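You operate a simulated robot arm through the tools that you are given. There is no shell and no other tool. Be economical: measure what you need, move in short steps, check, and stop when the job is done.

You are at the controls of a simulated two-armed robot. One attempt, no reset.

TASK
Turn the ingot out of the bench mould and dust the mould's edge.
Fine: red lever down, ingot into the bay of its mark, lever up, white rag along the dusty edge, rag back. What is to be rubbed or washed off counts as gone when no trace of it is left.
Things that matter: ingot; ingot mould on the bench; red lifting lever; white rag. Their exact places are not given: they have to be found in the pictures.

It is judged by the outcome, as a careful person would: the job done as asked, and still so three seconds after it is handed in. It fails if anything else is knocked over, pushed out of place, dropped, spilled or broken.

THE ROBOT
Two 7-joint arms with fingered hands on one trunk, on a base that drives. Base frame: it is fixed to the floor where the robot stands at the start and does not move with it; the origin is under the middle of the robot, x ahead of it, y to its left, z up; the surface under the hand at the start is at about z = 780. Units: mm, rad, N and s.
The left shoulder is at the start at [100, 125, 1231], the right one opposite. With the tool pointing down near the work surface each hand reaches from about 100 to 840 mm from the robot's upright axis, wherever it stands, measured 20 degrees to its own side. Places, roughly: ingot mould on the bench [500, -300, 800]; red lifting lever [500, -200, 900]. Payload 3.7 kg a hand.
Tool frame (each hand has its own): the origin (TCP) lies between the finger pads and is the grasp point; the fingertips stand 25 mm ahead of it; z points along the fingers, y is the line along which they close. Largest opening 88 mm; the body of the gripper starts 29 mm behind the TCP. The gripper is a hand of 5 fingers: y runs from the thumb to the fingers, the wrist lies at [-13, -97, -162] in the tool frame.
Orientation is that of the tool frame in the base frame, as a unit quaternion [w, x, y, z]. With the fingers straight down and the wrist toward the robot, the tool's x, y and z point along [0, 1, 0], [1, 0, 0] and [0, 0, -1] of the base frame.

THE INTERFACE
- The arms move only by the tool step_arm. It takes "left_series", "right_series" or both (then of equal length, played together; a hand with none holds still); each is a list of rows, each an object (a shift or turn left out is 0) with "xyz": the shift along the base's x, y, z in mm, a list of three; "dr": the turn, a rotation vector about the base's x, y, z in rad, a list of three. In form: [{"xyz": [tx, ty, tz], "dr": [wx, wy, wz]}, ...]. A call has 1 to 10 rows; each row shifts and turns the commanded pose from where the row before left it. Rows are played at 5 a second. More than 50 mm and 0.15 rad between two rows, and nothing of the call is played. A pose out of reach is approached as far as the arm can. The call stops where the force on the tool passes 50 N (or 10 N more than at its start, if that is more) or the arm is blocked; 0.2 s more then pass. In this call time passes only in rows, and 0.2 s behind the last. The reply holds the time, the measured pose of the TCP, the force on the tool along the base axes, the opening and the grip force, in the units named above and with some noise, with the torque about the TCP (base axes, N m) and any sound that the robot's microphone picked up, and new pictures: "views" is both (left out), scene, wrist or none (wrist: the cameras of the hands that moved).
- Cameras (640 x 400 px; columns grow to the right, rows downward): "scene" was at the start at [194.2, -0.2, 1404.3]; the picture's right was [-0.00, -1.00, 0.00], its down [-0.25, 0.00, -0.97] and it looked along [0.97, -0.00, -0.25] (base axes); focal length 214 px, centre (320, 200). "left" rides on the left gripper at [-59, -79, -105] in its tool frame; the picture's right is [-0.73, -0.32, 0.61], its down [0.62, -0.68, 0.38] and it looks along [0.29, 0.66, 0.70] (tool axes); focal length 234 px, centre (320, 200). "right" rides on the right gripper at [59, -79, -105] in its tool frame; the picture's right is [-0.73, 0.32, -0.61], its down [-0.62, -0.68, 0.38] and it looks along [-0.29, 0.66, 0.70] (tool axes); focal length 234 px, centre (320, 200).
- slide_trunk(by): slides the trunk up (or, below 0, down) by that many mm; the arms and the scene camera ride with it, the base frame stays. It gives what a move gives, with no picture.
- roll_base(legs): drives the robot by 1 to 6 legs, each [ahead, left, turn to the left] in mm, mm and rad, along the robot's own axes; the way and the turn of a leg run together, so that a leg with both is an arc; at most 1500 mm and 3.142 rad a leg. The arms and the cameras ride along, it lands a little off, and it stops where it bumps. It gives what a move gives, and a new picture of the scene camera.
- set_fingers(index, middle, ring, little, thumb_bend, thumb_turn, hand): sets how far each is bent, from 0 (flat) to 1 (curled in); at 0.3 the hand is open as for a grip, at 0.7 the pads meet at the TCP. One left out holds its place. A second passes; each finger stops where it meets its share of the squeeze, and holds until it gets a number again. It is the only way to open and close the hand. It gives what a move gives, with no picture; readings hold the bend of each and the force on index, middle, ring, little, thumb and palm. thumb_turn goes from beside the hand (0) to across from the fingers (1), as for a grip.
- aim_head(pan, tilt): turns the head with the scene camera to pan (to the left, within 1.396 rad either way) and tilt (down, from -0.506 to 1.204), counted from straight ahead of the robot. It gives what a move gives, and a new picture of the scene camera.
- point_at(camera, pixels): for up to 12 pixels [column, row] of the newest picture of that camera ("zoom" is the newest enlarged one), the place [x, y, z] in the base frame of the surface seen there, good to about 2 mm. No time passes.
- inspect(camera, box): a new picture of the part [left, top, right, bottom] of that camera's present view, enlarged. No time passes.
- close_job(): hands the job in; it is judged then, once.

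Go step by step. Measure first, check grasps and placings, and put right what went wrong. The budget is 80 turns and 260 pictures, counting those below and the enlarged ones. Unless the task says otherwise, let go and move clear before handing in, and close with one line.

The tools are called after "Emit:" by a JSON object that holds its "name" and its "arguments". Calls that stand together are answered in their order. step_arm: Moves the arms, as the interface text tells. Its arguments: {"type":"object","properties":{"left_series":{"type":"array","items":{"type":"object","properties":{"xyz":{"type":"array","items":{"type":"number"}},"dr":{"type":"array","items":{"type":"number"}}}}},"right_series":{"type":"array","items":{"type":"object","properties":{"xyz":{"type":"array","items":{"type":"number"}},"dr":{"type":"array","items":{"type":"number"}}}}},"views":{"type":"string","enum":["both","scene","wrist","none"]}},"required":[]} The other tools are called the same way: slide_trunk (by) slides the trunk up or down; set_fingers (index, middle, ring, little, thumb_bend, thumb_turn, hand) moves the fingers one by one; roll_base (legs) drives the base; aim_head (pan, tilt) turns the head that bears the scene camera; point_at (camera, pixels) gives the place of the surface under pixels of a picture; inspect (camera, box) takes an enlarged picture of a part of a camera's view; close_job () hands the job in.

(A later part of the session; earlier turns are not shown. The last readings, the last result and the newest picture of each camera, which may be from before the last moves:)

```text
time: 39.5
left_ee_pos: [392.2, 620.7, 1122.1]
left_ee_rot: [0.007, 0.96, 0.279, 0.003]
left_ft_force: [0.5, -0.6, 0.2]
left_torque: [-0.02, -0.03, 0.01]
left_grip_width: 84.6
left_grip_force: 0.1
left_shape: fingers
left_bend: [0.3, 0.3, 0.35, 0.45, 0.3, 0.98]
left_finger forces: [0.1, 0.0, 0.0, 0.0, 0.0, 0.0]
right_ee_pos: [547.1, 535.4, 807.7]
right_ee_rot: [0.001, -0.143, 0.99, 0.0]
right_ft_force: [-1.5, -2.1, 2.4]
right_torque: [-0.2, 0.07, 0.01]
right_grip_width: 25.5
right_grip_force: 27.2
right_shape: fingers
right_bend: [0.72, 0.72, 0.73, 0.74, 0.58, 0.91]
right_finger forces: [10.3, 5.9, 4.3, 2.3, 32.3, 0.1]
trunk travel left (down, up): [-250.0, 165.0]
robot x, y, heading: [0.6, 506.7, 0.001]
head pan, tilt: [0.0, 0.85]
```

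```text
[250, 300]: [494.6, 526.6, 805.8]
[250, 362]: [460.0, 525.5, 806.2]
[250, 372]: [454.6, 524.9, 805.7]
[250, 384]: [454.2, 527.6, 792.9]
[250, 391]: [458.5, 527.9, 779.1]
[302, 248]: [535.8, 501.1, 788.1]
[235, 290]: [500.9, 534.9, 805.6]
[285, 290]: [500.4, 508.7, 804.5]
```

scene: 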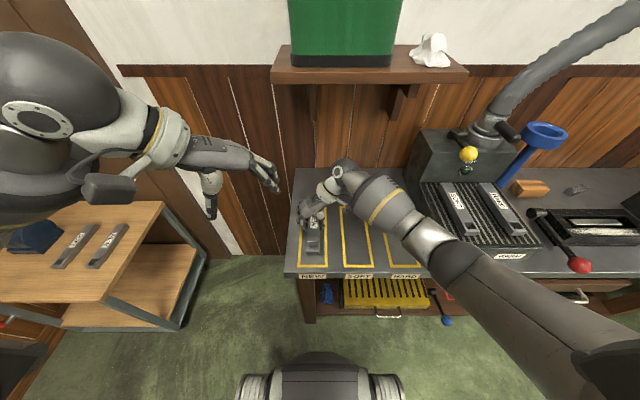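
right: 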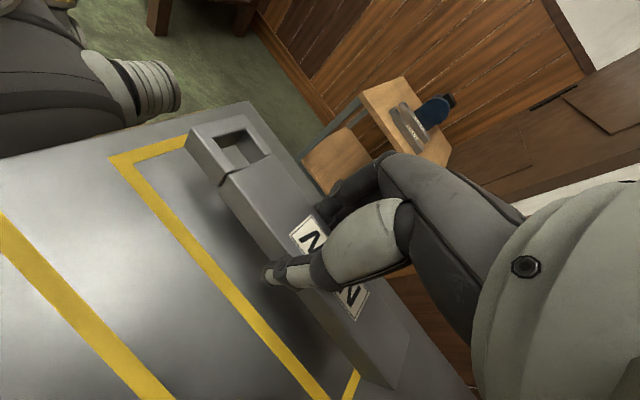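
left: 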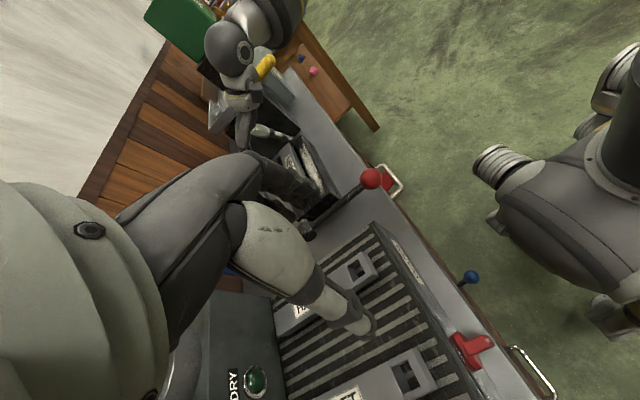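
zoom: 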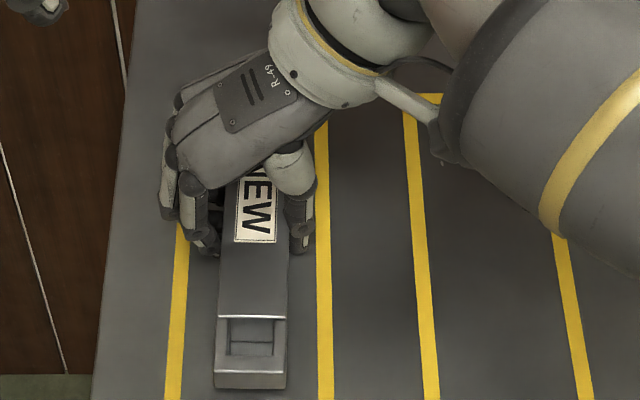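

The ingot's bottom is practically on the bench, so I'll release gently.

Emit:
{"name": "set_fingers", "arguments": {"hand": "right", "index": 0.62, "middle": 0.62, "ring": 0.62, "little": 0.62, "thumb_bend": 0.53}}

Emit:
{"name": "set_fingers", "arguments": {"hand": "right", "index": 0.4, "middle": 0.4, "ring": 0.4, "little": 0.4, "thumb_bend": 0.4}}

Emit:
{"name": "inspect", "arguments": {"camera": "scene", "box": [295, 190, 355, 260]}}

```text
time: 40.5
left_ee_pos: [391.9, 620.3, 1123.3]
left_ee_rot: [0.007, 0.96, 0.28, 0.003]
left_ft_force: [-0.6, 1.1, 0.7]
left_torque: [0.04, 0.0, 0.02]
left_grip_width: 84.4
left_grip_force: 0.0
left_shape: fingers
left_bend: [0.3, 0.3, 0.35, 0.45, 0.3, 0.98]
left_finger forces: [0.1, 0.1, 0.1, 0.0, 0.0, 0.0]
right_ee_pos: [546.4, 534.3, 807.6]
right_ee_rot: [0.002, -0.143, 0.99, 0.0]
right_ft_force: [-0.5, -3.9, 16.2]
right_torque: [0.19, 0.05, -0.16]
right_grip_width: 29.4
right_grip_force: 11.5
right_shape: fingers
right_bend: [0.63, 0.63, 0.62, 0.62, 0.5, 0.94]
right_finger forces: [14.9, 1.8, 0.0, 0.0, 6.6, 0.0]
trunk travel left (down, up): [-250.0, 165.0]
robot x, y, heading: [1.7, 503.2, 0.002]
head pan, tilt: [0.0, 0.85]
```

```text
time: 41.5
left_ee_pos: [392.0, 620.2, 1123.3]
left_ee_rot: [0.006, 0.96, 0.28, 0.003]
left_ft_force: [0.6, 0.3, 0.1]
left_torque: [0.02, 0.01, -0.01]
left_grip_width: 84.5
left_grip_force: 0.1
left_shape: fingers
left_bend: [0.3, 0.3, 0.35, 0.45, 0.3, 0.98]
left_finger forces: [0.1, 0.0, 0.0, 0.0, 0.1, 0.1]
right_ee_pos: [546.3, 534.5, 806.8]
right_ee_rot: [0.001, -0.144, 0.99, 0.0]
right_ft_force: [2.6, -2.0, 16.9]
right_torque: [0.48, 0.01, -0.05]
right_grip_width: 63.6
right_grip_force: 8.4
right_shape: fingers
right_bend: [0.4, 0.42, 0.4, 0.4, 0.4, 0.97]
right_finger forces: [0.1, 16.5, 0.1, 0.0, 0.1, 0.1]
trunk travel left (down, up): [-250.0, 165.0]
robot x, y, heading: [-1.6, 509.3, -0.001]
head pan, tilt: [0.0, 0.85]
```

```text
5.71 times, centred on (325, 225) of scene
```

zoom: 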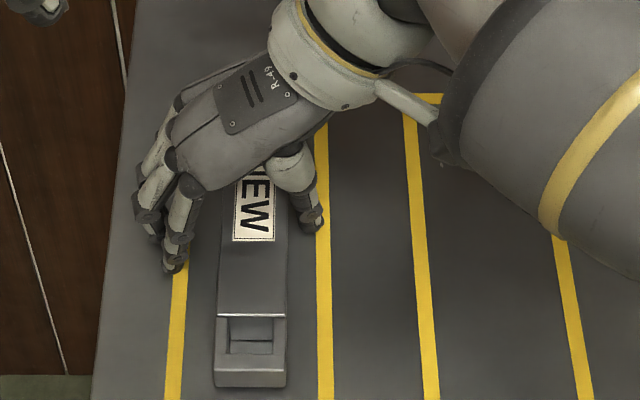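

The ingot sits flat in the NEW bay. I'll lift the hand clear and measure the rag and green box.

Emit:
{"name": "step_arm", "arguments": {"right_series": [{"xyz": [0, 0, 20]}, {"xyz": [0, 0, 45]}, {"xyz": [-5, -10, 48]}, {"xyz": [-10, -20, 44], "dr": [0, 0, -0.14]}, {"xyz": [-10, -30, 38], "dr": [0, 0, -0.14]}, {"xyz": [-10, -30, 38], "dr": [0, 0, -0.14]}, {"xyz": [-10, -30, 38], "dr": [0, 0, -0.14]}, {"xyz": [-10, -30, 38], "dr": [0, 0, -0.14]}, {"xyz": [-10, -30, 38], "dr": [0, 0, -0.14]}, {"xyz": [-10, -30, 38], "dr": [0, 0, -0.14]}], "views": "none"}}

Emit:
{"name": "aim_head", "arguments": {"pan": -0.3, "tilt": 0.5}}

```text
time: 43.7
left_ee_pos: [392.1, 620.1, 1124.3]
left_ee_rot: [0.007, 0.96, 0.28, 0.003]
left_ft_force: [0.3, -0.1, -0.8]
left_torque: [-0.01, -0.01, 0.0]
left_grip_width: 84.6
left_grip_force: 0.1
left_shape: fingers
left_bend: [0.3, 0.3, 0.35, 0.45, 0.3, 0.98]
left_finger forces: [0.1, 0.0, 0.1, 0.0, 0.1, 0.0]
right_ee_pos: [471.6, 321.8, 1190.5]
right_ee_rot: [-0.001, 0.341, 0.94, 0.0]
right_ft_force: [-0.1, -0.1, 0.2]
right_torque: [0.0, -0.02, 0.01]
right_grip_width: 63.4
right_grip_force: 0.0
right_shape: fingers
right_bend: [0.4, 0.4, 0.4, 0.4, 0.4, 0.97]
right_finger forces: [0.0, 0.0, 0.1, 0.1, 0.0, 0.0]
trunk travel left (down, up): [-250.0, 165.0]
robot x, y, heading: [-1.4, 504.2, -0.0]
head pan, tilt: [0.0, 0.85]
```

```text
time: 44.5
left_ee_pos: [392.6, 620.1, 1123.5]
left_ee_rot: [0.006, 0.96, 0.279, 0.003]
left_ft_force: [0.5, 0.4, -0.2]
left_torque: [0.0, -0.01, 0.02]
left_grip_width: 84.9
left_grip_force: 0.2
left_shape: fingers
left_bend: [0.3, 0.3, 0.35, 0.45, 0.3, 0.98]
left_finger forces: [0.0, 0.2, 0.0, 0.0, 0.0, 0.1]
right_ee_pos: [473.9, 322.6, 1191.0]
right_ee_rot: [-0.001, 0.341, 0.94, -0.001]
right_ft_force: [0.4, 0.2, 0.0]
right_torque: [0.0, 0.01, 0.01]
right_grip_width: 63.2
right_grip_force: 0.0
right_shape: fingers
right_bend: [0.4, 0.4, 0.4, 0.4, 0.4, 0.97]
right_finger forces: [0.0, 0.0, 0.1, 0.1, 0.0, 0.0]
trunk travel left (down, up): [-250.0, 165.0]
robot x, y, heading: [0.9, 504.9, -0.001]
head pan, tilt: [-0.3, 0.499]
```

scene: 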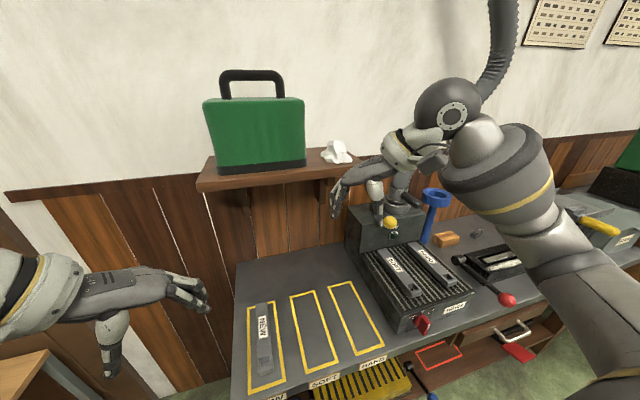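

Emit:
{"name": "inspect", "arguments": {"camera": "scene", "box": [280, 120, 400, 210]}}

Emit:
{"name": "inspect", "arguments": {"camera": "scene", "box": [230, 280, 390, 390]}}

Emit:
{"name": "point_at", "arguments": {"camera": "scene", "pixels": [[323, 155], [328, 162], [336, 145], [345, 158], [351, 155], [336, 160], [303, 165], [303, 130], [305, 150], [352, 165], [330, 150]]}}

```text
4.44 times, centred on (340, 165) of scene
```

zoom: 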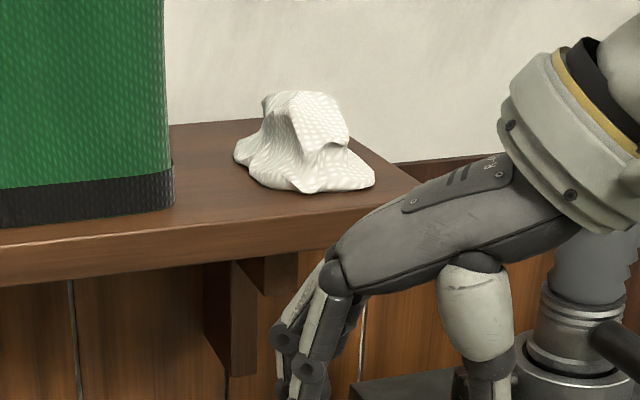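

```text
3.64 times, centred on (310, 335) of scene
```

zoom: 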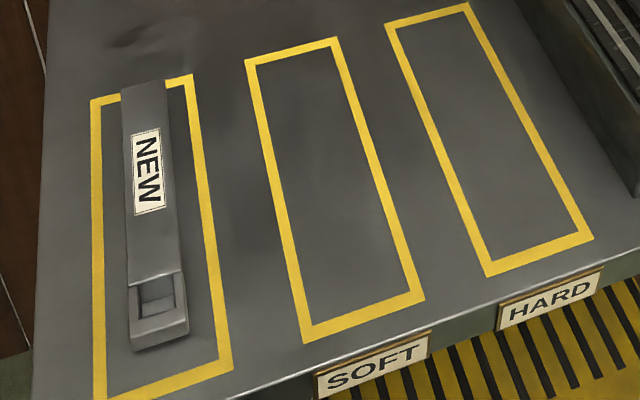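

```text
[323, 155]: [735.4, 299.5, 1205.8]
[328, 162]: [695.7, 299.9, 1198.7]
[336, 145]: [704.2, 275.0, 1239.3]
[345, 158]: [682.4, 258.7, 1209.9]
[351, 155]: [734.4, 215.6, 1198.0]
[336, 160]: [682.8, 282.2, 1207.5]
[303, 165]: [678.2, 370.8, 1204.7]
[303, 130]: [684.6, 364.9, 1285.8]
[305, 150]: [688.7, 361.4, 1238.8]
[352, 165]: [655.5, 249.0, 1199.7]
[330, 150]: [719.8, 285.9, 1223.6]
```

Emit:
{"name": "point_at", "arguments": {"camera": "scene", "pixels": [[262, 305], [274, 304], [270, 375], [279, 372], [264, 330]]}}

Emit:
{"name": "step_arm", "arguments": {"right_series": [{"xyz": [10, -5, 30], "dr": [0, 0, -0.145]}, {"xyz": [20, -10, 30], "dr": [0, 0, -0.145]}, {"xyz": [25, -10, 30], "dr": [0, 0, -0.145]}, {"xyz": [30, -10, 30], "dr": [0, 0, -0.145]}, {"xyz": [35, -10, 20], "dr": [0, 0, -0.145]}, {"xyz": [40, -5, 0], "dr": [0, 0, -0.145]}, {"xyz": [40, -5, 0]}, {"xyz": [41, -5, 0]}], "views": "both"}}

```text
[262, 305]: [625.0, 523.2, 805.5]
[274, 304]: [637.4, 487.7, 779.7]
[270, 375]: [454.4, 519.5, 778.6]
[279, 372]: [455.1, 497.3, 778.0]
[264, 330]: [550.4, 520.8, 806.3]
```

```text
time: 46.4
left_ee_pos: [393.1, 621.4, 1122.9]
left_ee_rot: [0.006, 0.96, 0.281, 0.001]
left_ft_force: [0.1, 0.1, -0.5]
left_torque: [0.05, -0.01, 0.01]
left_grip_width: 84.6
left_grip_force: 0.1
left_shape: fingers
left_bend: [0.3, 0.3, 0.35, 0.45, 0.3, 0.98]
left_finger forces: [0.0, 0.0, 0.0, 0.1, 0.0, 0.0]
right_ee_pos: [712.2, 264.0, 1330.3]
right_ee_rot: [0.0, 0.705, 0.709, 0.0]
right_ft_force: [1.1, 0.1, -0.1]
right_torque: [0.0, 0.04, 0.02]
right_grip_width: 63.3
right_grip_force: 0.0
right_shape: fingers
right_bend: [0.4, 0.4, 0.4, 0.4, 0.4, 0.97]
right_finger forces: [0.0, 0.0, 0.0, 0.1, 0.0, 0.1]
trunk travel left (down, up): [-250.0, 165.0]
robot x, y, heading: [-0.7, 509.7, -0.002]
head pan, tilt: [-0.3, 0.499]
```

scene: 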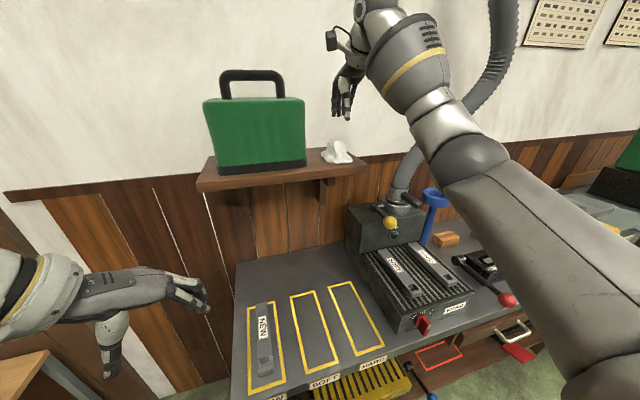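
right: 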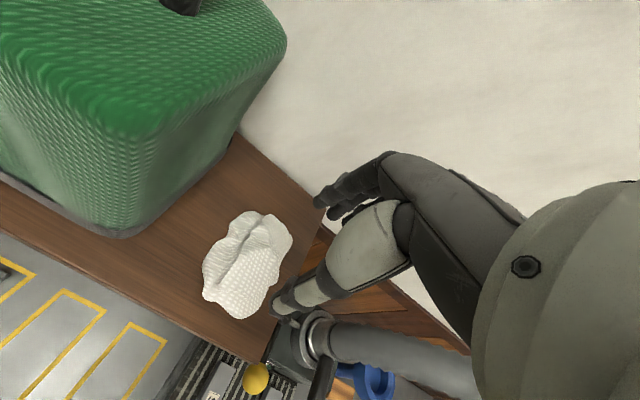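

The rag lies right under the TCP (predicted (258,267), seen at (247,260)). I'll open and descend.

Emit:
{"name": "set_fingers", "arguments": {"hand": "right", "index": 0.3, "middle": 0.3, "ring": 0.3, "little": 0.3, "thumb_bend": 0.3}}

Emit:
{"name": "step_arm", "arguments": {"right_series": [{"xyz": [1, -1, -40]}, {"xyz": [1, -1, -35]}, {"xyz": [0, 0, -24]}], "views": "both"}}

```text
time: 47.4
left_ee_pos: [394.0, 620.4, 1123.5]
left_ee_rot: [0.006, 0.96, 0.28, 0.001]
left_ft_force: [-0.2, 0.4, -0.2]
left_torque: [-0.03, 0.03, 0.02]
left_grip_width: 84.4
left_grip_force: 0.0
left_shape: fingers
left_bend: [0.3, 0.3, 0.35, 0.45, 0.3, 0.98]
left_finger forces: [0.0, 0.0, 0.0, 0.1, 0.0, 0.0]
right_ee_pos: [711.2, 262.0, 1331.0]
right_ee_rot: [-0.002, 0.705, 0.71, -0.001]
right_ft_force: [-0.2, -0.1, -1.0]
right_torque: [0.05, 0.02, 0.02]
right_grip_width: 84.5
right_grip_force: 0.0
right_shape: fingers
right_bend: [0.3, 0.3, 0.3, 0.3, 0.3, 0.97]
right_finger forces: [0.0, 0.0, 0.0, 0.0, 0.0, 0.0]
trunk travel left (down, up): [-250.0, 165.0]
robot x, y, heading: [-4.1, 508.1, -0.002]
head pan, tilt: [-0.3, 0.499]
```

```text
time: 48.1
left_ee_pos: [392.2, 620.0, 1124.2]
left_ee_rot: [0.006, 0.96, 0.281, 0.003]
left_ft_force: [0.0, -0.6, -0.2]
left_torque: [-0.03, 0.01, 0.0]
left_grip_width: 84.3
left_grip_force: 0.1
left_shape: fingers
left_bend: [0.3, 0.3, 0.35, 0.45, 0.3, 0.98]
left_finger forces: [0.0, 0.1, 0.1, 0.0, 0.1, 0.0]
right_ee_pos: [713.0, 259.6, 1231.0]
right_ee_rot: [-0.001, 0.705, 0.709, -0.001]
right_ft_force: [-1.3, 0.7, 18.2]
right_torque: [-0.01, -0.4, 0.0]
right_grip_width: 95.3
right_grip_force: 9.7
right_shape: fingers
right_bend: [0.26, 0.3, 0.3, 0.3, 0.25, 0.97]
right_finger forces: [4.7, 9.3, 0.0, 0.0, 5.9, 0.0]
trunk travel left (down, up): [-250.0, 165.0]
robot x, y, heading: [-0.4, 502.8, -0.0]
head pan, tilt: [-0.3, 0.499]
```

scene: 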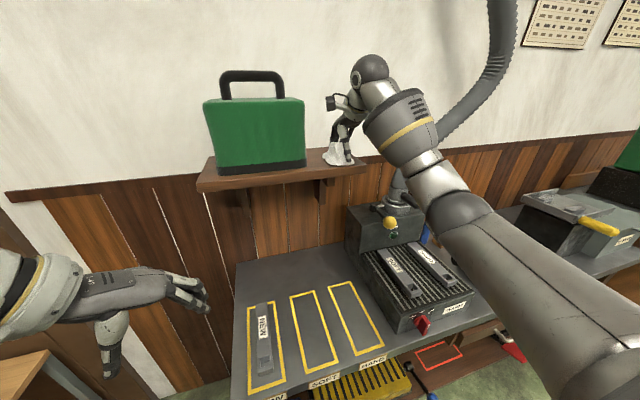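
right: 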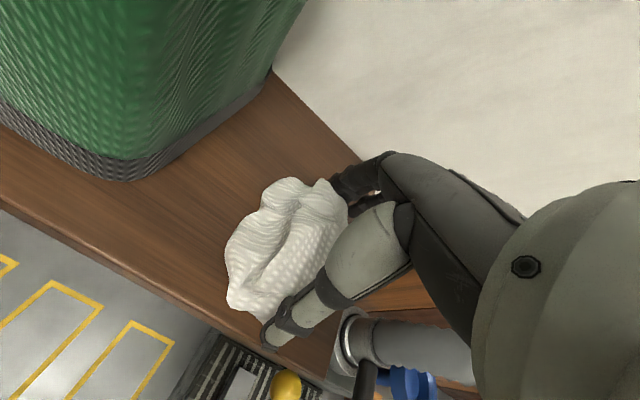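

Emit:
{"name": "step_arm", "arguments": {"right_series": [{"xyz": [0, 0, 25]}, {"xyz": [-2, 14, 10]}, {"xyz": [0, 0, -34]}], "views": "wrist"}}

Emit:
{"name": "set_fingers", "arguments": {"hand": "right", "index": 0.75, "middle": 0.75, "ring": 0.75, "little": 0.75, "thumb_bend": 0.75}}

Emit:
{"name": "inspect", "arguments": {"camera": "right", "box": [160, 130, 480, 330]}}

```text
time: 49.0
left_ee_pos: [392.7, 619.8, 1123.3]
left_ee_rot: [0.006, 0.96, 0.279, 0.002]
left_ft_force: [-0.8, -0.2, -0.4]
left_torque: [-0.02, -0.01, -0.01]
left_grip_width: 84.5
left_grip_force: 0.0
left_shape: fingers
left_bend: [0.3, 0.3, 0.35, 0.45, 0.3, 0.98]
left_finger forces: [0.0, 0.0, 0.0, 0.0, 0.0, 0.1]
right_ee_pos: [713.8, 276.7, 1234.4]
right_ee_rot: [-0.001, 0.704, 0.71, 0.001]
right_ft_force: [1.2, -0.6, 3.9]
right_torque: [-0.05, -0.07, -0.04]
right_grip_width: 93.9
right_grip_force: 4.8
right_shape: fingers
right_bend: [0.27, 0.3, 0.3, 0.3, 0.25, 0.97]
right_finger forces: [5.2, 1.1, 0.0, 0.0, 3.9, 0.1]
trunk travel left (down, up): [-250.0, 165.0]
robot x, y, heading: [-1.8, 506.0, -0.001]
head pan, tilt: [-0.3, 0.499]
```

right: 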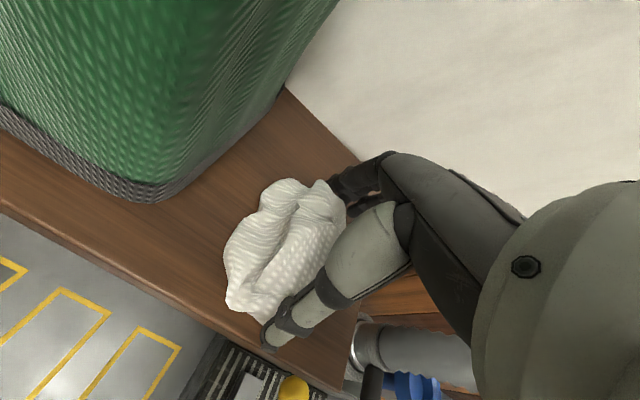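

```text
time: 50.0
left_ee_pos: [391.2, 620.0, 1123.3]
left_ee_rot: [0.006, 0.96, 0.28, 0.003]
left_ft_force: [-0.7, 0.0, -0.5]
left_torque: [0.01, -0.02, -0.01]
left_grip_width: 84.6
left_grip_force: 0.1
left_shape: fingers
left_bend: [0.3, 0.3, 0.35, 0.45, 0.3, 0.98]
left_finger forces: [0.0, 0.0, 0.0, 0.1, 0.0, 0.0]
right_ee_pos: [713.3, 275.7, 1233.6]
right_ee_rot: [0.001, 0.704, 0.71, 0.001]
right_ft_force: [-5.1, -2.7, 10.5]
right_torque: [-0.02, 0.3, 0.05]
right_grip_width: 79.1
right_grip_force: 29.5
right_shape: fingers
right_bend: [0.19, 0.24, 0.75, 0.75, 0.49, 0.96]
right_finger forces: [15.4, 10.3, 0.0, 0.0, 32.7, 0.0]
trunk travel left (down, up): [-250.0, 165.0]
robot x, y, heading: [-2.1, 509.4, -0.002]
head pan, tilt: [-0.3, 0.499]
```

```text
2.00 times, centred on (320, 230) of right
```

zoom: 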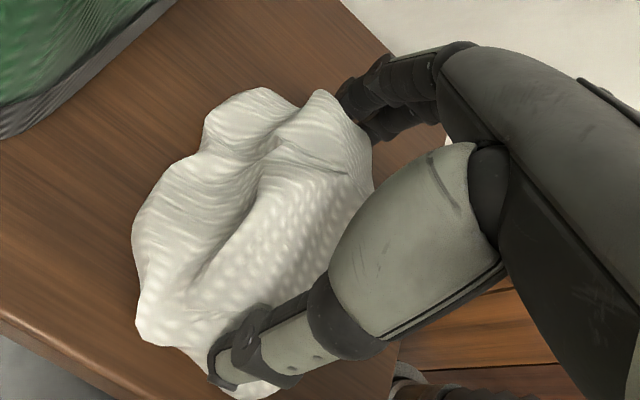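

The rag is pinched between thumb and index/middle (about 30 N). I'll lift and check.

Emit:
{"name": "step_arm", "arguments": {"right_series": [{"xyz": [0, 0, 15]}, {"xyz": [0, 0, 30]}, {"xyz": [0, 0, 40]}], "views": "both"}}

Emit:
{"name": "inspect", "arguments": {"camera": "scene", "box": [290, 70, 410, 180]}}

```text
time: 50.8
left_ee_pos: [391.8, 620.4, 1122.9]
left_ee_rot: [0.007, 0.96, 0.281, 0.003]
left_ft_force: [-0.3, 0.1, 0.9]
left_torque: [0.01, -0.04, -0.03]
left_grip_width: 84.6
left_grip_force: 0.1
left_shape: fingers
left_bend: [0.3, 0.3, 0.35, 0.45, 0.3, 0.98]
left_finger forces: [0.0, 0.0, 0.0, 0.0, 0.1, 0.1]
right_ee_pos: [714.3, 277.6, 1318.0]
right_ee_rot: [0.0, 0.705, 0.709, 0.0]
right_ft_force: [-0.7, -0.1, -1.6]
right_torque: [-0.02, 0.0, -0.03]
right_grip_width: 78.6
right_grip_force: 27.2
right_shape: fingers
right_bend: [0.19, 0.23, 0.75, 0.75, 0.52, 0.96]
right_finger forces: [16.3, 11.1, 0.0, 0.0, 27.1, 0.1]
trunk travel left (down, up): [-250.0, 165.0]
robot x, y, heading: [2.7, 503.9, 0.001]
head pan, tilt: [-0.3, 0.499]
```

scene: 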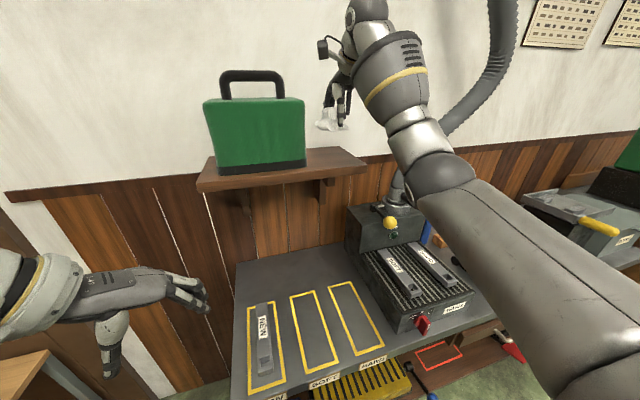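
right: 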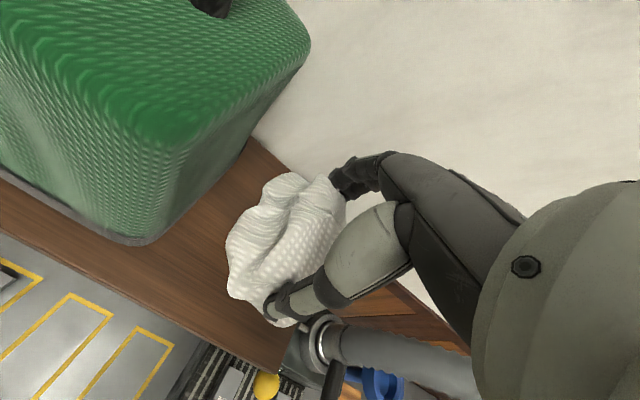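

```text
3.64 times, centred on (350, 125) of scene
```

zoom: 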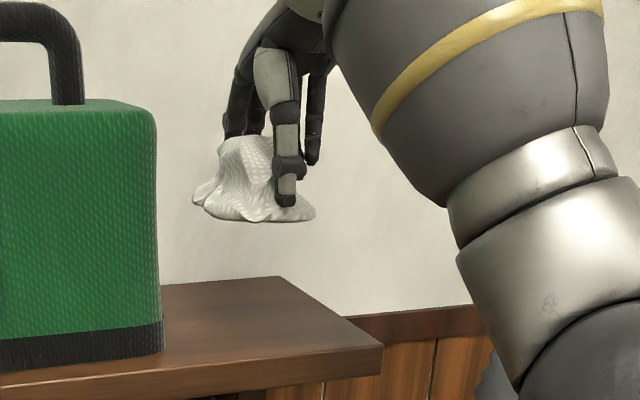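

The rag is held, bottom about 35 mm below the TCP. I'll pull back and drive right 500 mm.

Emit:
{"name": "step_arm", "arguments": {"right_series": [{"xyz": [-40, -5, 0]}, {"xyz": [-45, -10, -5]}, {"xyz": [-45, -10, -20]}, {"xyz": [-45, -15, -30]}, {"xyz": [-35, -15, -40]}, {"xyz": [-10, -15, -45]}], "views": "none"}}

Emit:
{"name": "roll_base", "arguments": {"legs": [[0, -505, 0]]}}

Emit:
{"name": "aim_head", "arguments": {"pan": -0.2, "tilt": 0.85}}

```text
refused: row 3 steps farther than a row can; nothing moved
```

```text
time: 55.7
left_ee_pos: [394.8, 116.9, 1124.1]
left_ee_rot: [0.006, 0.959, 0.283, 0.002]
left_ft_force: [-1.3, 0.3, 0.2]
left_torque: [-0.02, -0.02, -0.01]
left_grip_width: 84.6
left_grip_force: 0.2
left_shape: fingers
left_bend: [0.3, 0.3, 0.35, 0.45, 0.3, 0.98]
left_finger forces: [0.0, 0.0, 0.0, 0.0, 0.0, 0.0]
right_ee_pos: [717.8, -223.6, 1318.3]
right_ee_rot: [-0.001, 0.701, 0.713, -0.001]
right_ft_force: [0.7, -0.8, -0.8]
right_torque: [0.01, 0.04, 0.02]
right_grip_width: 78.4
right_grip_force: 27.5
right_shape: fingers
right_bend: [0.19, 0.23, 0.75, 0.75, 0.52, 0.96]
right_finger forces: [16.3, 11.1, 0.1, 0.1, 27.0, 0.0]
trunk travel left (down, up): [-250.0, 165.0]
robot x, y, heading: [2.2, 0.8, 0.012]
head pan, tilt: [-0.3, 0.499]
```

scene: 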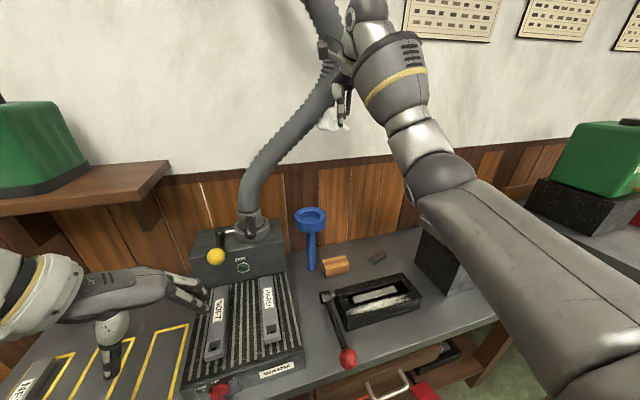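

```text
time: 56.5
left_ee_pos: [394.0, 116.2, 1124.1]
left_ee_rot: [0.006, 0.959, 0.284, 0.001]
left_ft_force: [0.0, 0.3, -0.3]
left_torque: [0.03, 0.05, 0.02]
left_grip_width: 84.6
left_grip_force: 0.0
left_shape: fingers
left_bend: [0.3, 0.3, 0.35, 0.45, 0.3, 0.98]
left_finger forces: [0.1, 0.1, 0.0, 0.0, 0.0, 0.0]
right_ee_pos: [720.0, -225.5, 1318.5]
right_ee_rot: [-0.002, 0.701, 0.713, 0.0]
right_ft_force: [0.2, 0.3, -1.5]
right_torque: [-0.02, -0.01, -0.01]
right_grip_width: 78.7
right_grip_force: 27.2
right_shape: fingers
right_bend: [0.19, 0.23, 0.75, 0.75, 0.52, 0.96]
right_finger forces: [16.2, 11.1, 0.0, 0.0, 27.1, 0.1]
trunk travel left (down, up): [-250.0, 165.0]
robot x, y, heading: [1.9, 3.3, 0.009]
head pan, tilt: [-0.201, 0.85]
```

scene: 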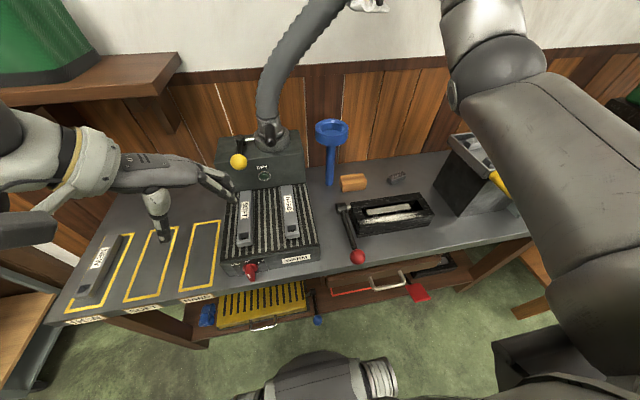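

The arm step was refused (a row was too long), but the drive made it without bumping, and the hand now sits beside the hose. I'll pull it straight back, carefully.

Emit:
{"name": "step_arm", "arguments": {"right_series": [{"xyz": [-30, -8, 0]}, {"xyz": [-40, -10, 0]}, {"xyz": [-42, -10, -15]}, {"xyz": [-42, -10, -20]}, {"xyz": [-35, -12, -30]}, {"xyz": [-15, -12, -42]}, {"xyz": [0, -12, -40]}], "views": "both"}}

```text
time: 58.1
left_ee_pos: [394.4, 117.0, 1122.9]
left_ee_rot: [0.006, 0.959, 0.284, 0.002]
left_ft_force: [0.1, 0.4, -0.4]
left_torque: [0.01, -0.04, -0.01]
left_grip_width: 84.6
left_grip_force: 0.0
left_shape: fingers
left_bend: [0.3, 0.3, 0.35, 0.45, 0.3, 0.98]
left_finger forces: [0.1, 0.1, 0.1, 0.0, 0.1, 0.0]
right_ee_pos: [518.1, -297.5, 1170.8]
right_ee_rot: [-0.001, 0.701, 0.713, 0.001]
right_ft_force: [0.5, 0.6, -1.0]
right_torque: [0.04, 0.0, -0.01]
right_grip_width: 78.6
right_grip_force: 27.4
right_shape: fingers
right_bend: [0.19, 0.23, 0.75, 0.75, 0.52, 0.96]
right_finger forces: [16.4, 11.0, 0.0, 0.0, 27.0, 0.0]
trunk travel left (down, up): [-250.0, 165.0]
robot x, y, heading: [3.7, 0.6, 0.005]
head pan, tilt: [-0.201, 0.85]
```

scene: 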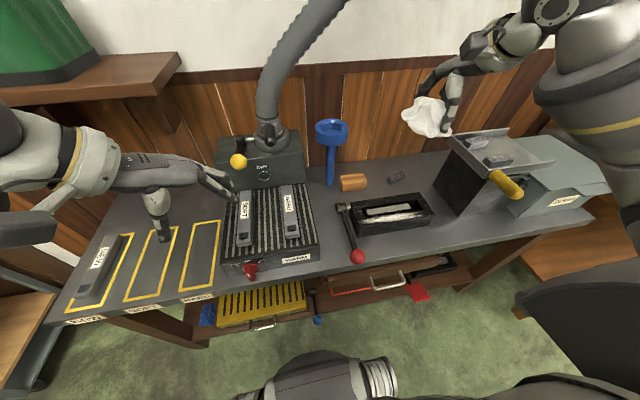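
right: 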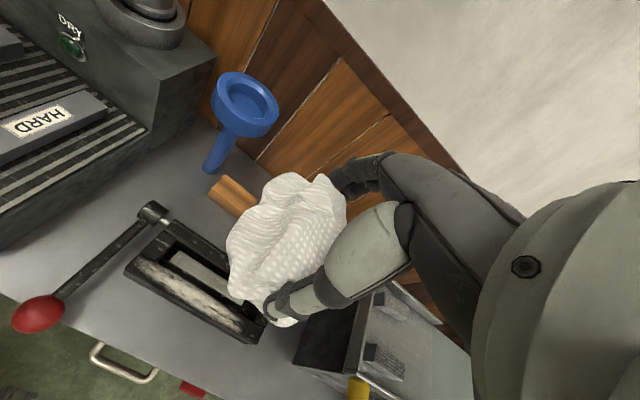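

Emit:
{"name": "inspect", "arguments": {"camera": "scene", "box": [325, 190, 445, 275]}}

Emit:
{"name": "point_at", "arguments": {"camera": "zoom", "pixels": [[177, 353], [177, 325], [177, 385], [145, 353], [207, 353], [160, 290], [130, 200], [100, 95]]}}

```text
4.71 times, centred on (385, 232) of scene
```

zoom: 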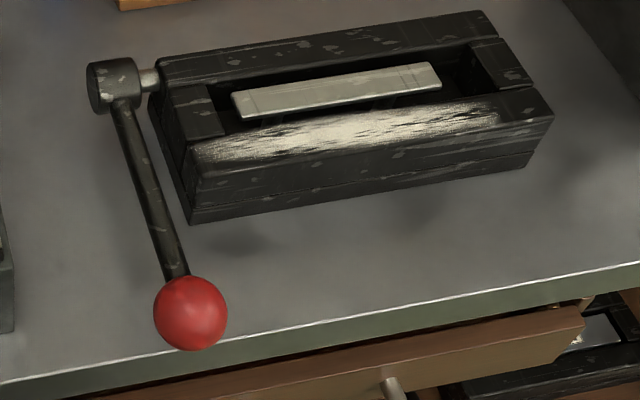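

```text
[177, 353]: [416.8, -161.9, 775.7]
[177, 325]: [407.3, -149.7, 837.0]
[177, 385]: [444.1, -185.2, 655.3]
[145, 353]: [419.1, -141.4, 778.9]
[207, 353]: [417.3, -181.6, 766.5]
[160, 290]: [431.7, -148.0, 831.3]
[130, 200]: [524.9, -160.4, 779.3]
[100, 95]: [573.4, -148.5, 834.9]
```

Emit:
{"name": "point_at", "arguments": {"camera": "zoom", "pixels": [[190, 312], [190, 285], [190, 342], [162, 312], [220, 312], [160, 230], [180, 268]]}}

```text
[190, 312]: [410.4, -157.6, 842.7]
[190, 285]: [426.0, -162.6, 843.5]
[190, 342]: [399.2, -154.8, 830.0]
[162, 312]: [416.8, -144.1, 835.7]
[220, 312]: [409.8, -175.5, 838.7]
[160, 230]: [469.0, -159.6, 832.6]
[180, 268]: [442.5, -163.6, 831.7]
```

The ball centre is near (418,-163,824). I'll bring the left hand over it and move the right hand a bit further right.

Emit:
{"name": "step_arm", "arguments": {"left_series": [{"xyz": [5, -35, -20], "dr": [0, 0, -0.14]}, {"xyz": [5, -45, -15], "dr": [0, 0, -0.14]}, {"xyz": [5, -45, -15], "dr": [0, 0, -0.14]}, {"xyz": [5, -45, -15], "dr": [0, 0, -0.14]}, {"xyz": [5, -45, -15], "dr": [0, 0, -0.015]}, {"xyz": [5, -45, -15]}, {"xyz": [4, -20, -35]}, {"xyz": [0, 0, -45]}, {"xyz": [0, 0, -35]}], "right_series": [{"xyz": [0, -15, 0]}, {"xyz": [0, -15, 0]}, {"xyz": [0, -15, 0]}, {"xyz": [0, -15, 0]}, {}, {}, {}, {}, {}], "views": "both"}}

```text
time: 60.1
left_ee_pos: [427.6, -160.2, 912.5]
left_ee_rot: [0.006, 1.0, -0.001, 0.001]
left_ft_force: [0.2, 0.1, -1.2]
left_torque: [0.01, -0.02, -0.01]
left_grip_width: 84.4
left_grip_force: 0.1
left_shape: fingers
left_bend: [0.3, 0.3, 0.35, 0.45, 0.3, 0.98]
left_finger forces: [0.1, 0.0, 0.0, 0.0, 0.1, 0.0]
right_ee_pos: [515.3, -358.0, 1171.8]
right_ee_rot: [-0.001, 0.701, 0.713, 0.0]
right_ft_force: [0.7, -0.2, -0.8]
right_torque: [-0.01, -0.01, -0.01]
right_grip_width: 78.4
right_grip_force: 27.3
right_shape: fingers
right_bend: [0.19, 0.23, 0.75, 0.75, 0.52, 0.96]
right_finger forces: [16.3, 11.1, 0.0, 0.0, 26.9, 0.1]
trunk travel left (down, up): [-250.0, 165.0]
robot x, y, heading: [1.0, 0.0, 0.009]
head pan, tilt: [-0.201, 0.85]
```

scene: 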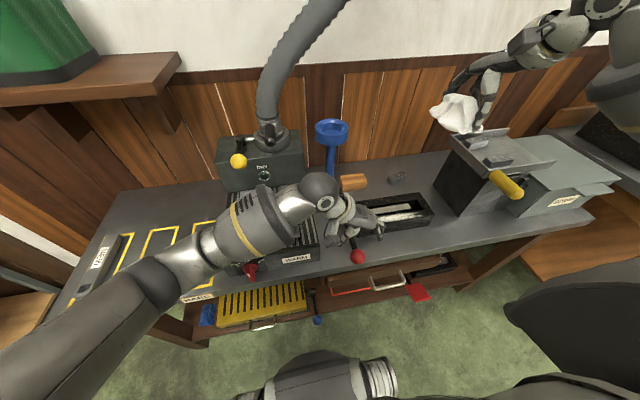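
right: 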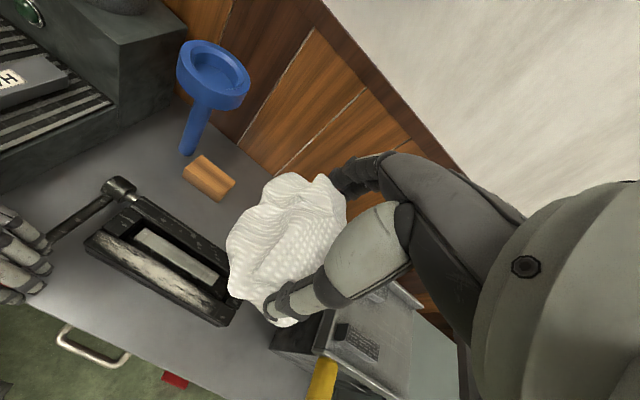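
left: 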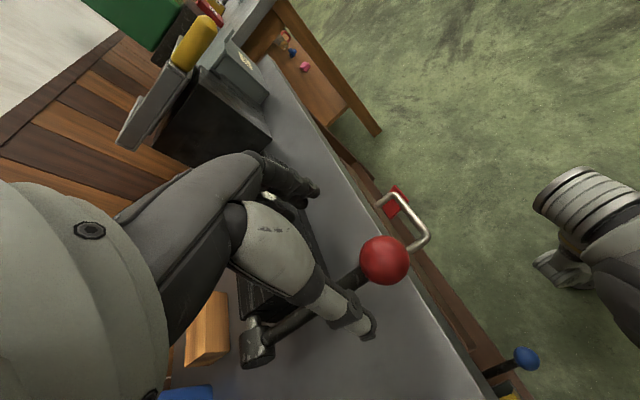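

The ball at (384,260) is offset about 10 mm, as planned. I'll descend 94 mm and grip.

Emit:
{"name": "step_arm", "arguments": {"left_series": [{"xyz": [0, 0, -40]}, {"xyz": [0, 0, -34]}, {"xyz": [0, 0, -19]}], "views": "wrist"}}

Emit:
{"name": "set_fingers", "arguments": {"hand": "left", "index": 0.8, "middle": 0.8, "ring": 0.8, "little": 0.8, "thumb_bend": 0.8}}

```text
time: 60.9
left_ee_pos: [427.1, -163.3, 819.5]
left_ee_rot: [0.006, 1.0, 0.0, 0.0]
left_ft_force: [0.2, 0.5, 0.3]
left_torque: [-0.02, 0.02, 0.01]
left_grip_width: 84.5
left_grip_force: 0.1
left_shape: fingers
left_bend: [0.3, 0.3, 0.35, 0.45, 0.3, 0.98]
left_finger forces: [0.1, 0.0, 0.0, 0.0, 0.1, 0.1]
right_ee_pos: [515.6, -359.3, 1171.9]
right_ee_rot: [-0.001, 0.701, 0.713, 0.0]
right_ft_force: [0.4, 0.5, -1.2]
right_torque: [-0.01, -0.01, 0.01]
right_grip_width: 78.7
right_grip_force: 26.8
right_shape: fingers
right_bend: [0.19, 0.23, 0.75, 0.75, 0.52, 0.96]
right_finger forces: [16.3, 11.0, 0.1, 0.1, 26.9, 0.0]
trunk travel left (down, up): [-250.0, 165.0]
robot x, y, heading: [1.1, -2.6, 0.009]
head pan, tilt: [-0.201, 0.85]
```

left: 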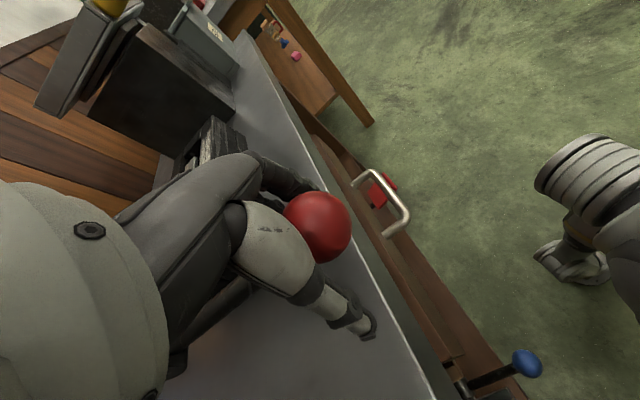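

```text
time: 61.9
left_ee_pos: [428.3, -163.6, 819.9]
left_ee_rot: [0.006, 1.0, -0.001, 0.0]
left_ft_force: [5.4, -4.1, -8.1]
left_torque: [0.19, 0.41, -0.54]
left_grip_width: 7.5
left_grip_force: 30.5
left_shape: fingers
left_bend: [0.79, 0.78, 0.79, 0.76, 0.71, 0.97]
left_finger forces: [15.0, 4.2, 3.0, 14.6, 23.9, 0.0]
right_ee_pos: [516.2, -359.0, 1172.4]
right_ee_rot: [-0.002, 0.701, 0.713, -0.001]
right_ft_force: [-0.1, 0.4, 0.4]
right_torque: [0.01, -0.03, 0.01]
right_grip_width: 78.8
right_grip_force: 27.0
right_shape: fingers
right_bend: [0.19, 0.23, 0.75, 0.75, 0.52, 0.96]
right_finger forces: [16.3, 11.0, 0.1, 0.1, 26.9, 0.0]
trunk travel left (down, up): [-250.0, 165.0]
robot x, y, heading: [2.7, -2.5, 0.008]
head pan, tilt: [-0.201, 0.85]
```

Emit:
{"name": "step_arm", "arguments": {"left_series": [{"xyz": [0, 0, 12.8], "dr": [0, 0.04, 0]}, {"xyz": [0, 0, 12.8], "dr": [0, 0.04, 0]}, {"xyz": [2, 0, 12.8], "dr": [0, 0.04, 0]}, {"xyz": [2, 0, 12.7], "dr": [0, 0.04, 0]}], "views": "wrist"}}

```text
time: 62.9
left_ee_pos: [434.1, -162.5, 870.1]
left_ee_rot: [0.006, 0.997, 0.002, -0.08]
left_ft_force: [8.0, 0.1, -14.0]
left_torque: [0.04, 0.82, -0.47]
left_grip_width: 3.5
left_grip_force: 31.7
left_shape: fingers
left_bend: [0.79, 0.79, 0.79, 0.75, 0.73, 0.99]
left_finger forces: [12.6, 2.7, 5.0, 19.2, 24.4, 0.0]
right_ee_pos: [517.6, -358.8, 1171.2]
right_ee_rot: [-0.002, 0.701, 0.713, -0.001]
right_ft_force: [0.1, -1.7, -1.4]
right_torque: [-0.01, 0.02, -0.01]
right_grip_width: 78.8
right_grip_force: 27.3
right_shape: fingers
right_bend: [0.19, 0.23, 0.75, 0.75, 0.52, 0.96]
right_finger forces: [16.4, 11.1, 0.1, 0.1, 26.9, 0.0]
trunk travel left (down, up): [-250.0, 165.0]
robot x, y, heading: [2.4, -1.9, 0.003]
head pan, tilt: [-0.201, 0.85]
```

left: 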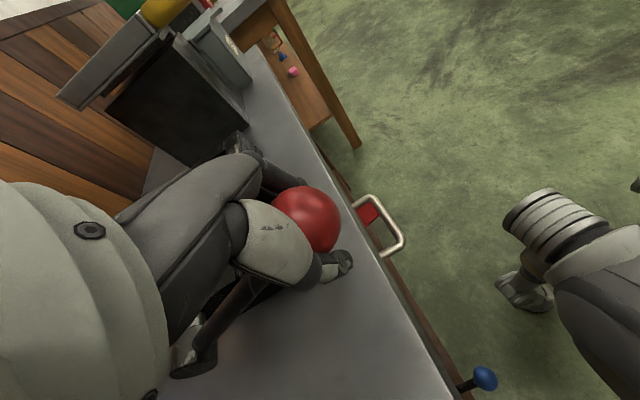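

The ball is still held and rising, so I'll continue the arc.

Emit:
{"name": "step_arm", "arguments": {"left_series": [{"xyz": [4, 0, 12.2], "dr": [0, 0.04, 0]}, {"xyz": [4.3, 0, 12], "dr": [0, 0.04, 0]}, {"xyz": [6, 0, 11.3], "dr": [0, 0.04, 0]}, {"xyz": [6.4, 0, 11.1], "dr": [0, 0.04, 0]}, {"xyz": [8, 0, 10.2], "dr": [0, 0.04, 0]}, {"xyz": [8.2, 0, 9.8], "dr": [0, 0.04, 0]}], "views": "both"}}

```text
time: 64.3
left_ee_pos: [467.6, -163.0, 936.5]
left_ee_rot: [0.003, 0.98, 0.0, -0.201]
left_ft_force: [-9.2, 4.0, -24.5]
left_torque: [-0.46, 0.49, -0.21]
left_grip_width: 0.2
left_grip_force: 17.6
left_shape: fingers
left_bend: [0.79, 0.8, 0.8, 0.75, 0.73, 0.98]
left_finger forces: [1.7, 1.3, 1.8, 14.5, 15.6, 0.1]
right_ee_pos: [515.8, -359.3, 1172.6]
right_ee_rot: [-0.001, 0.701, 0.713, 0.001]
right_ft_force: [-0.1, -1.1, -0.1]
right_torque: [-0.01, 0.02, -0.03]
right_grip_width: 78.8
right_grip_force: 27.5
right_shape: fingers
right_bend: [0.19, 0.23, 0.75, 0.75, 0.52, 0.96]
right_finger forces: [16.3, 10.9, 0.0, 0.0, 26.9, 0.0]
trunk travel left (down, up): [-250.0, 165.0]
robot x, y, heading: [0.5, -3.1, 0.007]
head pan, tilt: [-0.201, 0.85]
```

scene: 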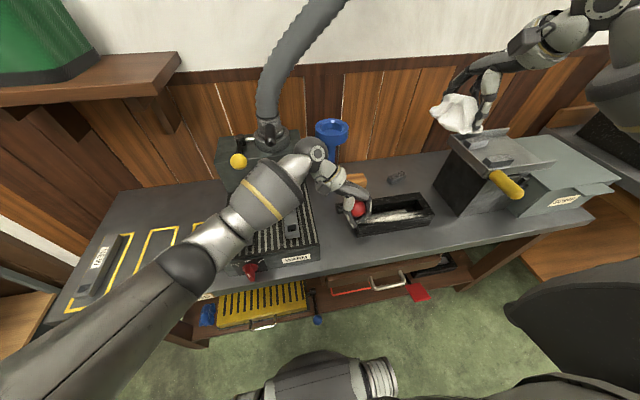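
left: 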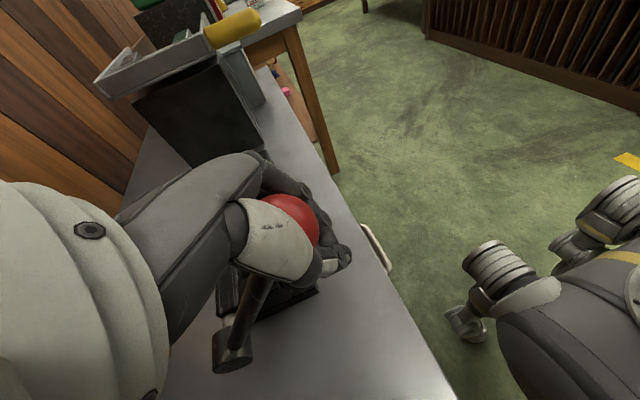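

Emit:
{"name": "step_arm", "arguments": {"left_series": [{"xyz": [9, 0, 9], "dr": [0, 0.04, 0]}, {"xyz": [9, 0, 8], "dr": [0, 0.04, 0]}, {"xyz": [6, 0, 6], "dr": [0, 0.02, 0]}], "views": "both"}}

Emit:
{"name": "inspect", "arguments": {"camera": "scene", "box": [325, 170, 445, 255]}}

```text
time: 64.7
left_ee_pos: [466.4, -162.2, 936.0]
left_ee_rot: [-0.003, 0.975, -0.004, -0.22]
left_ft_force: [-7.8, -2.3, -17.1]
left_torque: [-0.38, 0.35, -0.31]
left_grip_width: 0.0
left_grip_force: 18.4
left_shape: fingers
left_bend: [0.79, 0.8, 0.8, 0.75, 0.73, 0.96]
left_finger forces: [3.7, 1.4, 1.6, 14.8, 15.0, 0.1]
right_ee_pos: [514.8, -360.4, 1173.3]
right_ee_rot: [0.0, 0.702, 0.713, 0.0]
right_ft_force: [0.8, 0.3, -0.7]
right_torque: [-0.03, 0.01, 0.01]
right_grip_width: 78.6
right_grip_force: 27.2
right_shape: fingers
right_bend: [0.19, 0.23, 0.75, 0.75, 0.52, 0.96]
right_finger forces: [16.4, 11.0, 0.0, 0.0, 26.9, 0.0]
trunk travel left (down, up): [-250.0, 165.0]
robot x, y, heading: [-2.9, 2.7, 0.008]
head pan, tilt: [-0.201, 0.85]
stopped in row 1 (left hand): the force on the tool passed its limit at 55 N (the readings are from after the stop); the commanded pose is now the measured one
```

scene: 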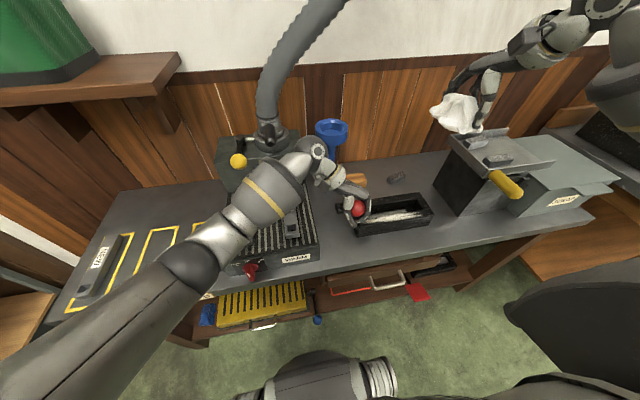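
left: 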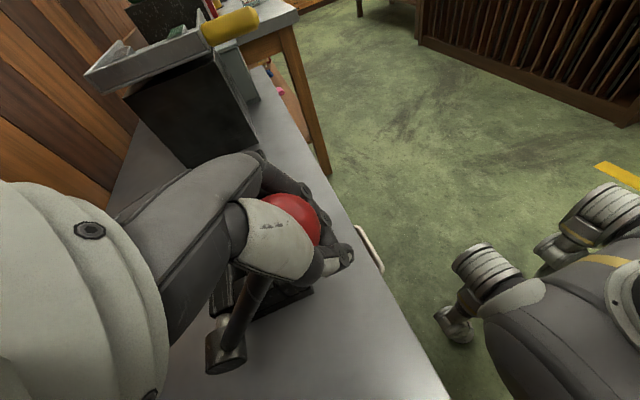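

```text
4.71 times, centred on (385, 212) of scene
```

zoom: 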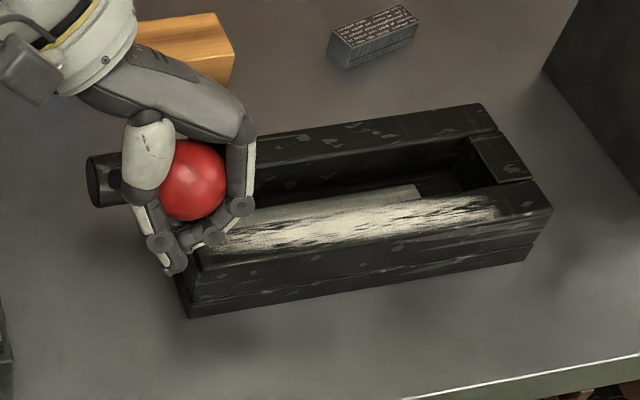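

Emit:
{"name": "point_at", "arguments": {"camera": "zoom", "pixels": [[195, 180], [195, 155], [210, 195], [350, 205]]}}

```text
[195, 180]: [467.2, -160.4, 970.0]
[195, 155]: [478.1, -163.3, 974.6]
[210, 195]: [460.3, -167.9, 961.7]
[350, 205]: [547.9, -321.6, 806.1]
```

The ball is back at its starting place (467,-160,970) and the lifter plate is down. I'll open the left hand and retract along its axis.

Emit:
{"name": "set_fingers", "arguments": {"hand": "left", "index": 0.25, "middle": 0.25, "ring": 0.25, "little": 0.25, "thumb_bend": 0.25}}

Emit:
{"name": "step_arm", "arguments": {"left_series": [{"xyz": [6, 0, 13]}, {"xyz": [10, 0, 21]}, {"xyz": [12, 0, 27]}, {"xyz": [5, 10, 40]}, {"xyz": [-10, 30, 35], "dr": [0, -0.1, 0]}, {"xyz": [-20, 42, 10], "dr": [0, -0.1, 0]}, {"xyz": [-20, 44, 0], "dr": [0, -0.1, 0]}, {"xyz": [-20, 44, 0], "dr": [0, -0.1, 0]}, {"xyz": [-20, 44, 0]}], "views": "both"}}

Emit:
{"name": "inspect", "arguments": {"camera": "scene", "box": [325, 170, 445, 255]}}

```text
time: 65.7
left_ee_pos: [470.1, -161.3, 937.8]
left_ee_rot: [-0.001, 0.976, -0.004, -0.218]
left_ft_force: [0.0, 0.6, -0.5]
left_torque: [-0.03, -0.01, 0.01]
left_grip_width: 94.0
left_grip_force: 0.1
left_shape: fingers
left_bend: [0.25, 0.25, 0.25, 0.25, 0.25, 0.97]
left_finger forces: [0.0, 0.0, 0.1, 0.1, 0.1, 0.0]
right_ee_pos: [514.8, -358.0, 1173.2]
right_ee_rot: [-0.001, 0.702, 0.712, 0.0]
right_ft_force: [-0.7, -0.2, -1.1]
right_torque: [0.01, -0.01, 0.0]
right_grip_width: 78.9
right_grip_force: 27.4
right_shape: fingers
right_bend: [0.19, 0.23, 0.75, 0.75, 0.52, 0.96]
right_finger forces: [16.4, 11.0, 0.1, 0.1, 26.9, 0.0]
trunk travel left (down, up): [-250.0, 165.0]
robot x, y, heading: [3.5, -5.6, 0.008]
head pan, tilt: [-0.201, 0.85]
```

```text
time: 67.7
left_ee_pos: [413.3, 52.1, 1081.9]
left_ee_rot: [-0.001, 1.0, -0.003, -0.019]
left_ft_force: [0.1, 0.0, 0.5]
left_torque: [-0.04, 0.02, -0.03]
left_grip_width: 94.5
left_grip_force: 0.1
left_shape: fingers
left_bend: [0.25, 0.25, 0.25, 0.25, 0.25, 0.97]
left_finger forces: [0.0, 0.0, 0.0, 0.0, 0.0, 0.0]
right_ee_pos: [513.5, -358.1, 1173.6]
right_ee_rot: [0.0, 0.701, 0.713, 0.0]
right_ft_force: [0.4, 0.5, 0.1]
right_torque: [0.02, -0.01, 0.01]
right_grip_width: 78.7
right_grip_force: 26.9
right_shape: fingers
right_bend: [0.19, 0.23, 0.75, 0.75, 0.52, 0.96]
right_finger forces: [16.4, 10.9, 0.0, 0.1, 26.9, 0.0]
trunk travel left (down, up): [-250.0, 165.0]
robot x, y, heading: [-1.7, -1.9, 0.009]
head pan, tilt: [-0.201, 0.85]
```

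scene: 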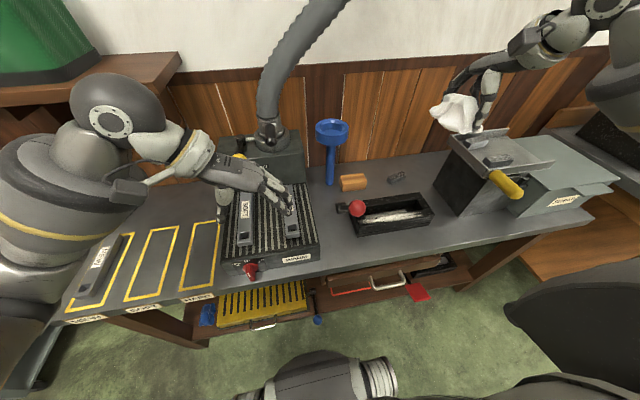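
left: 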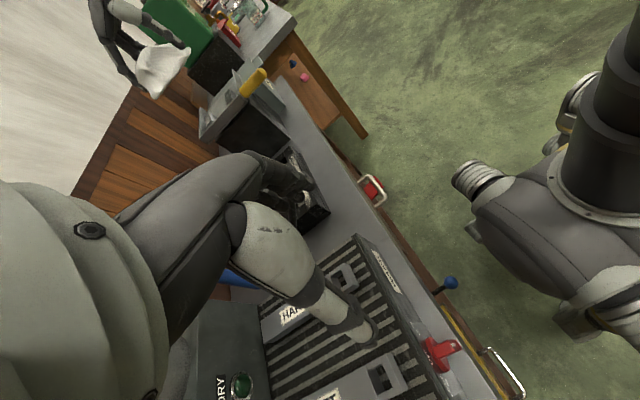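

```text
4.71 times, centred on (385, 212) of scene
```

zoom: 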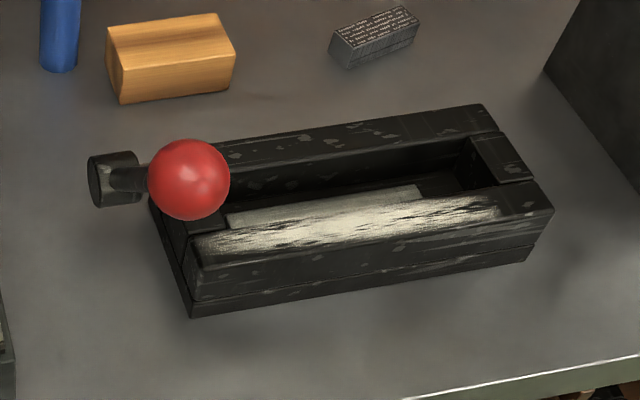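

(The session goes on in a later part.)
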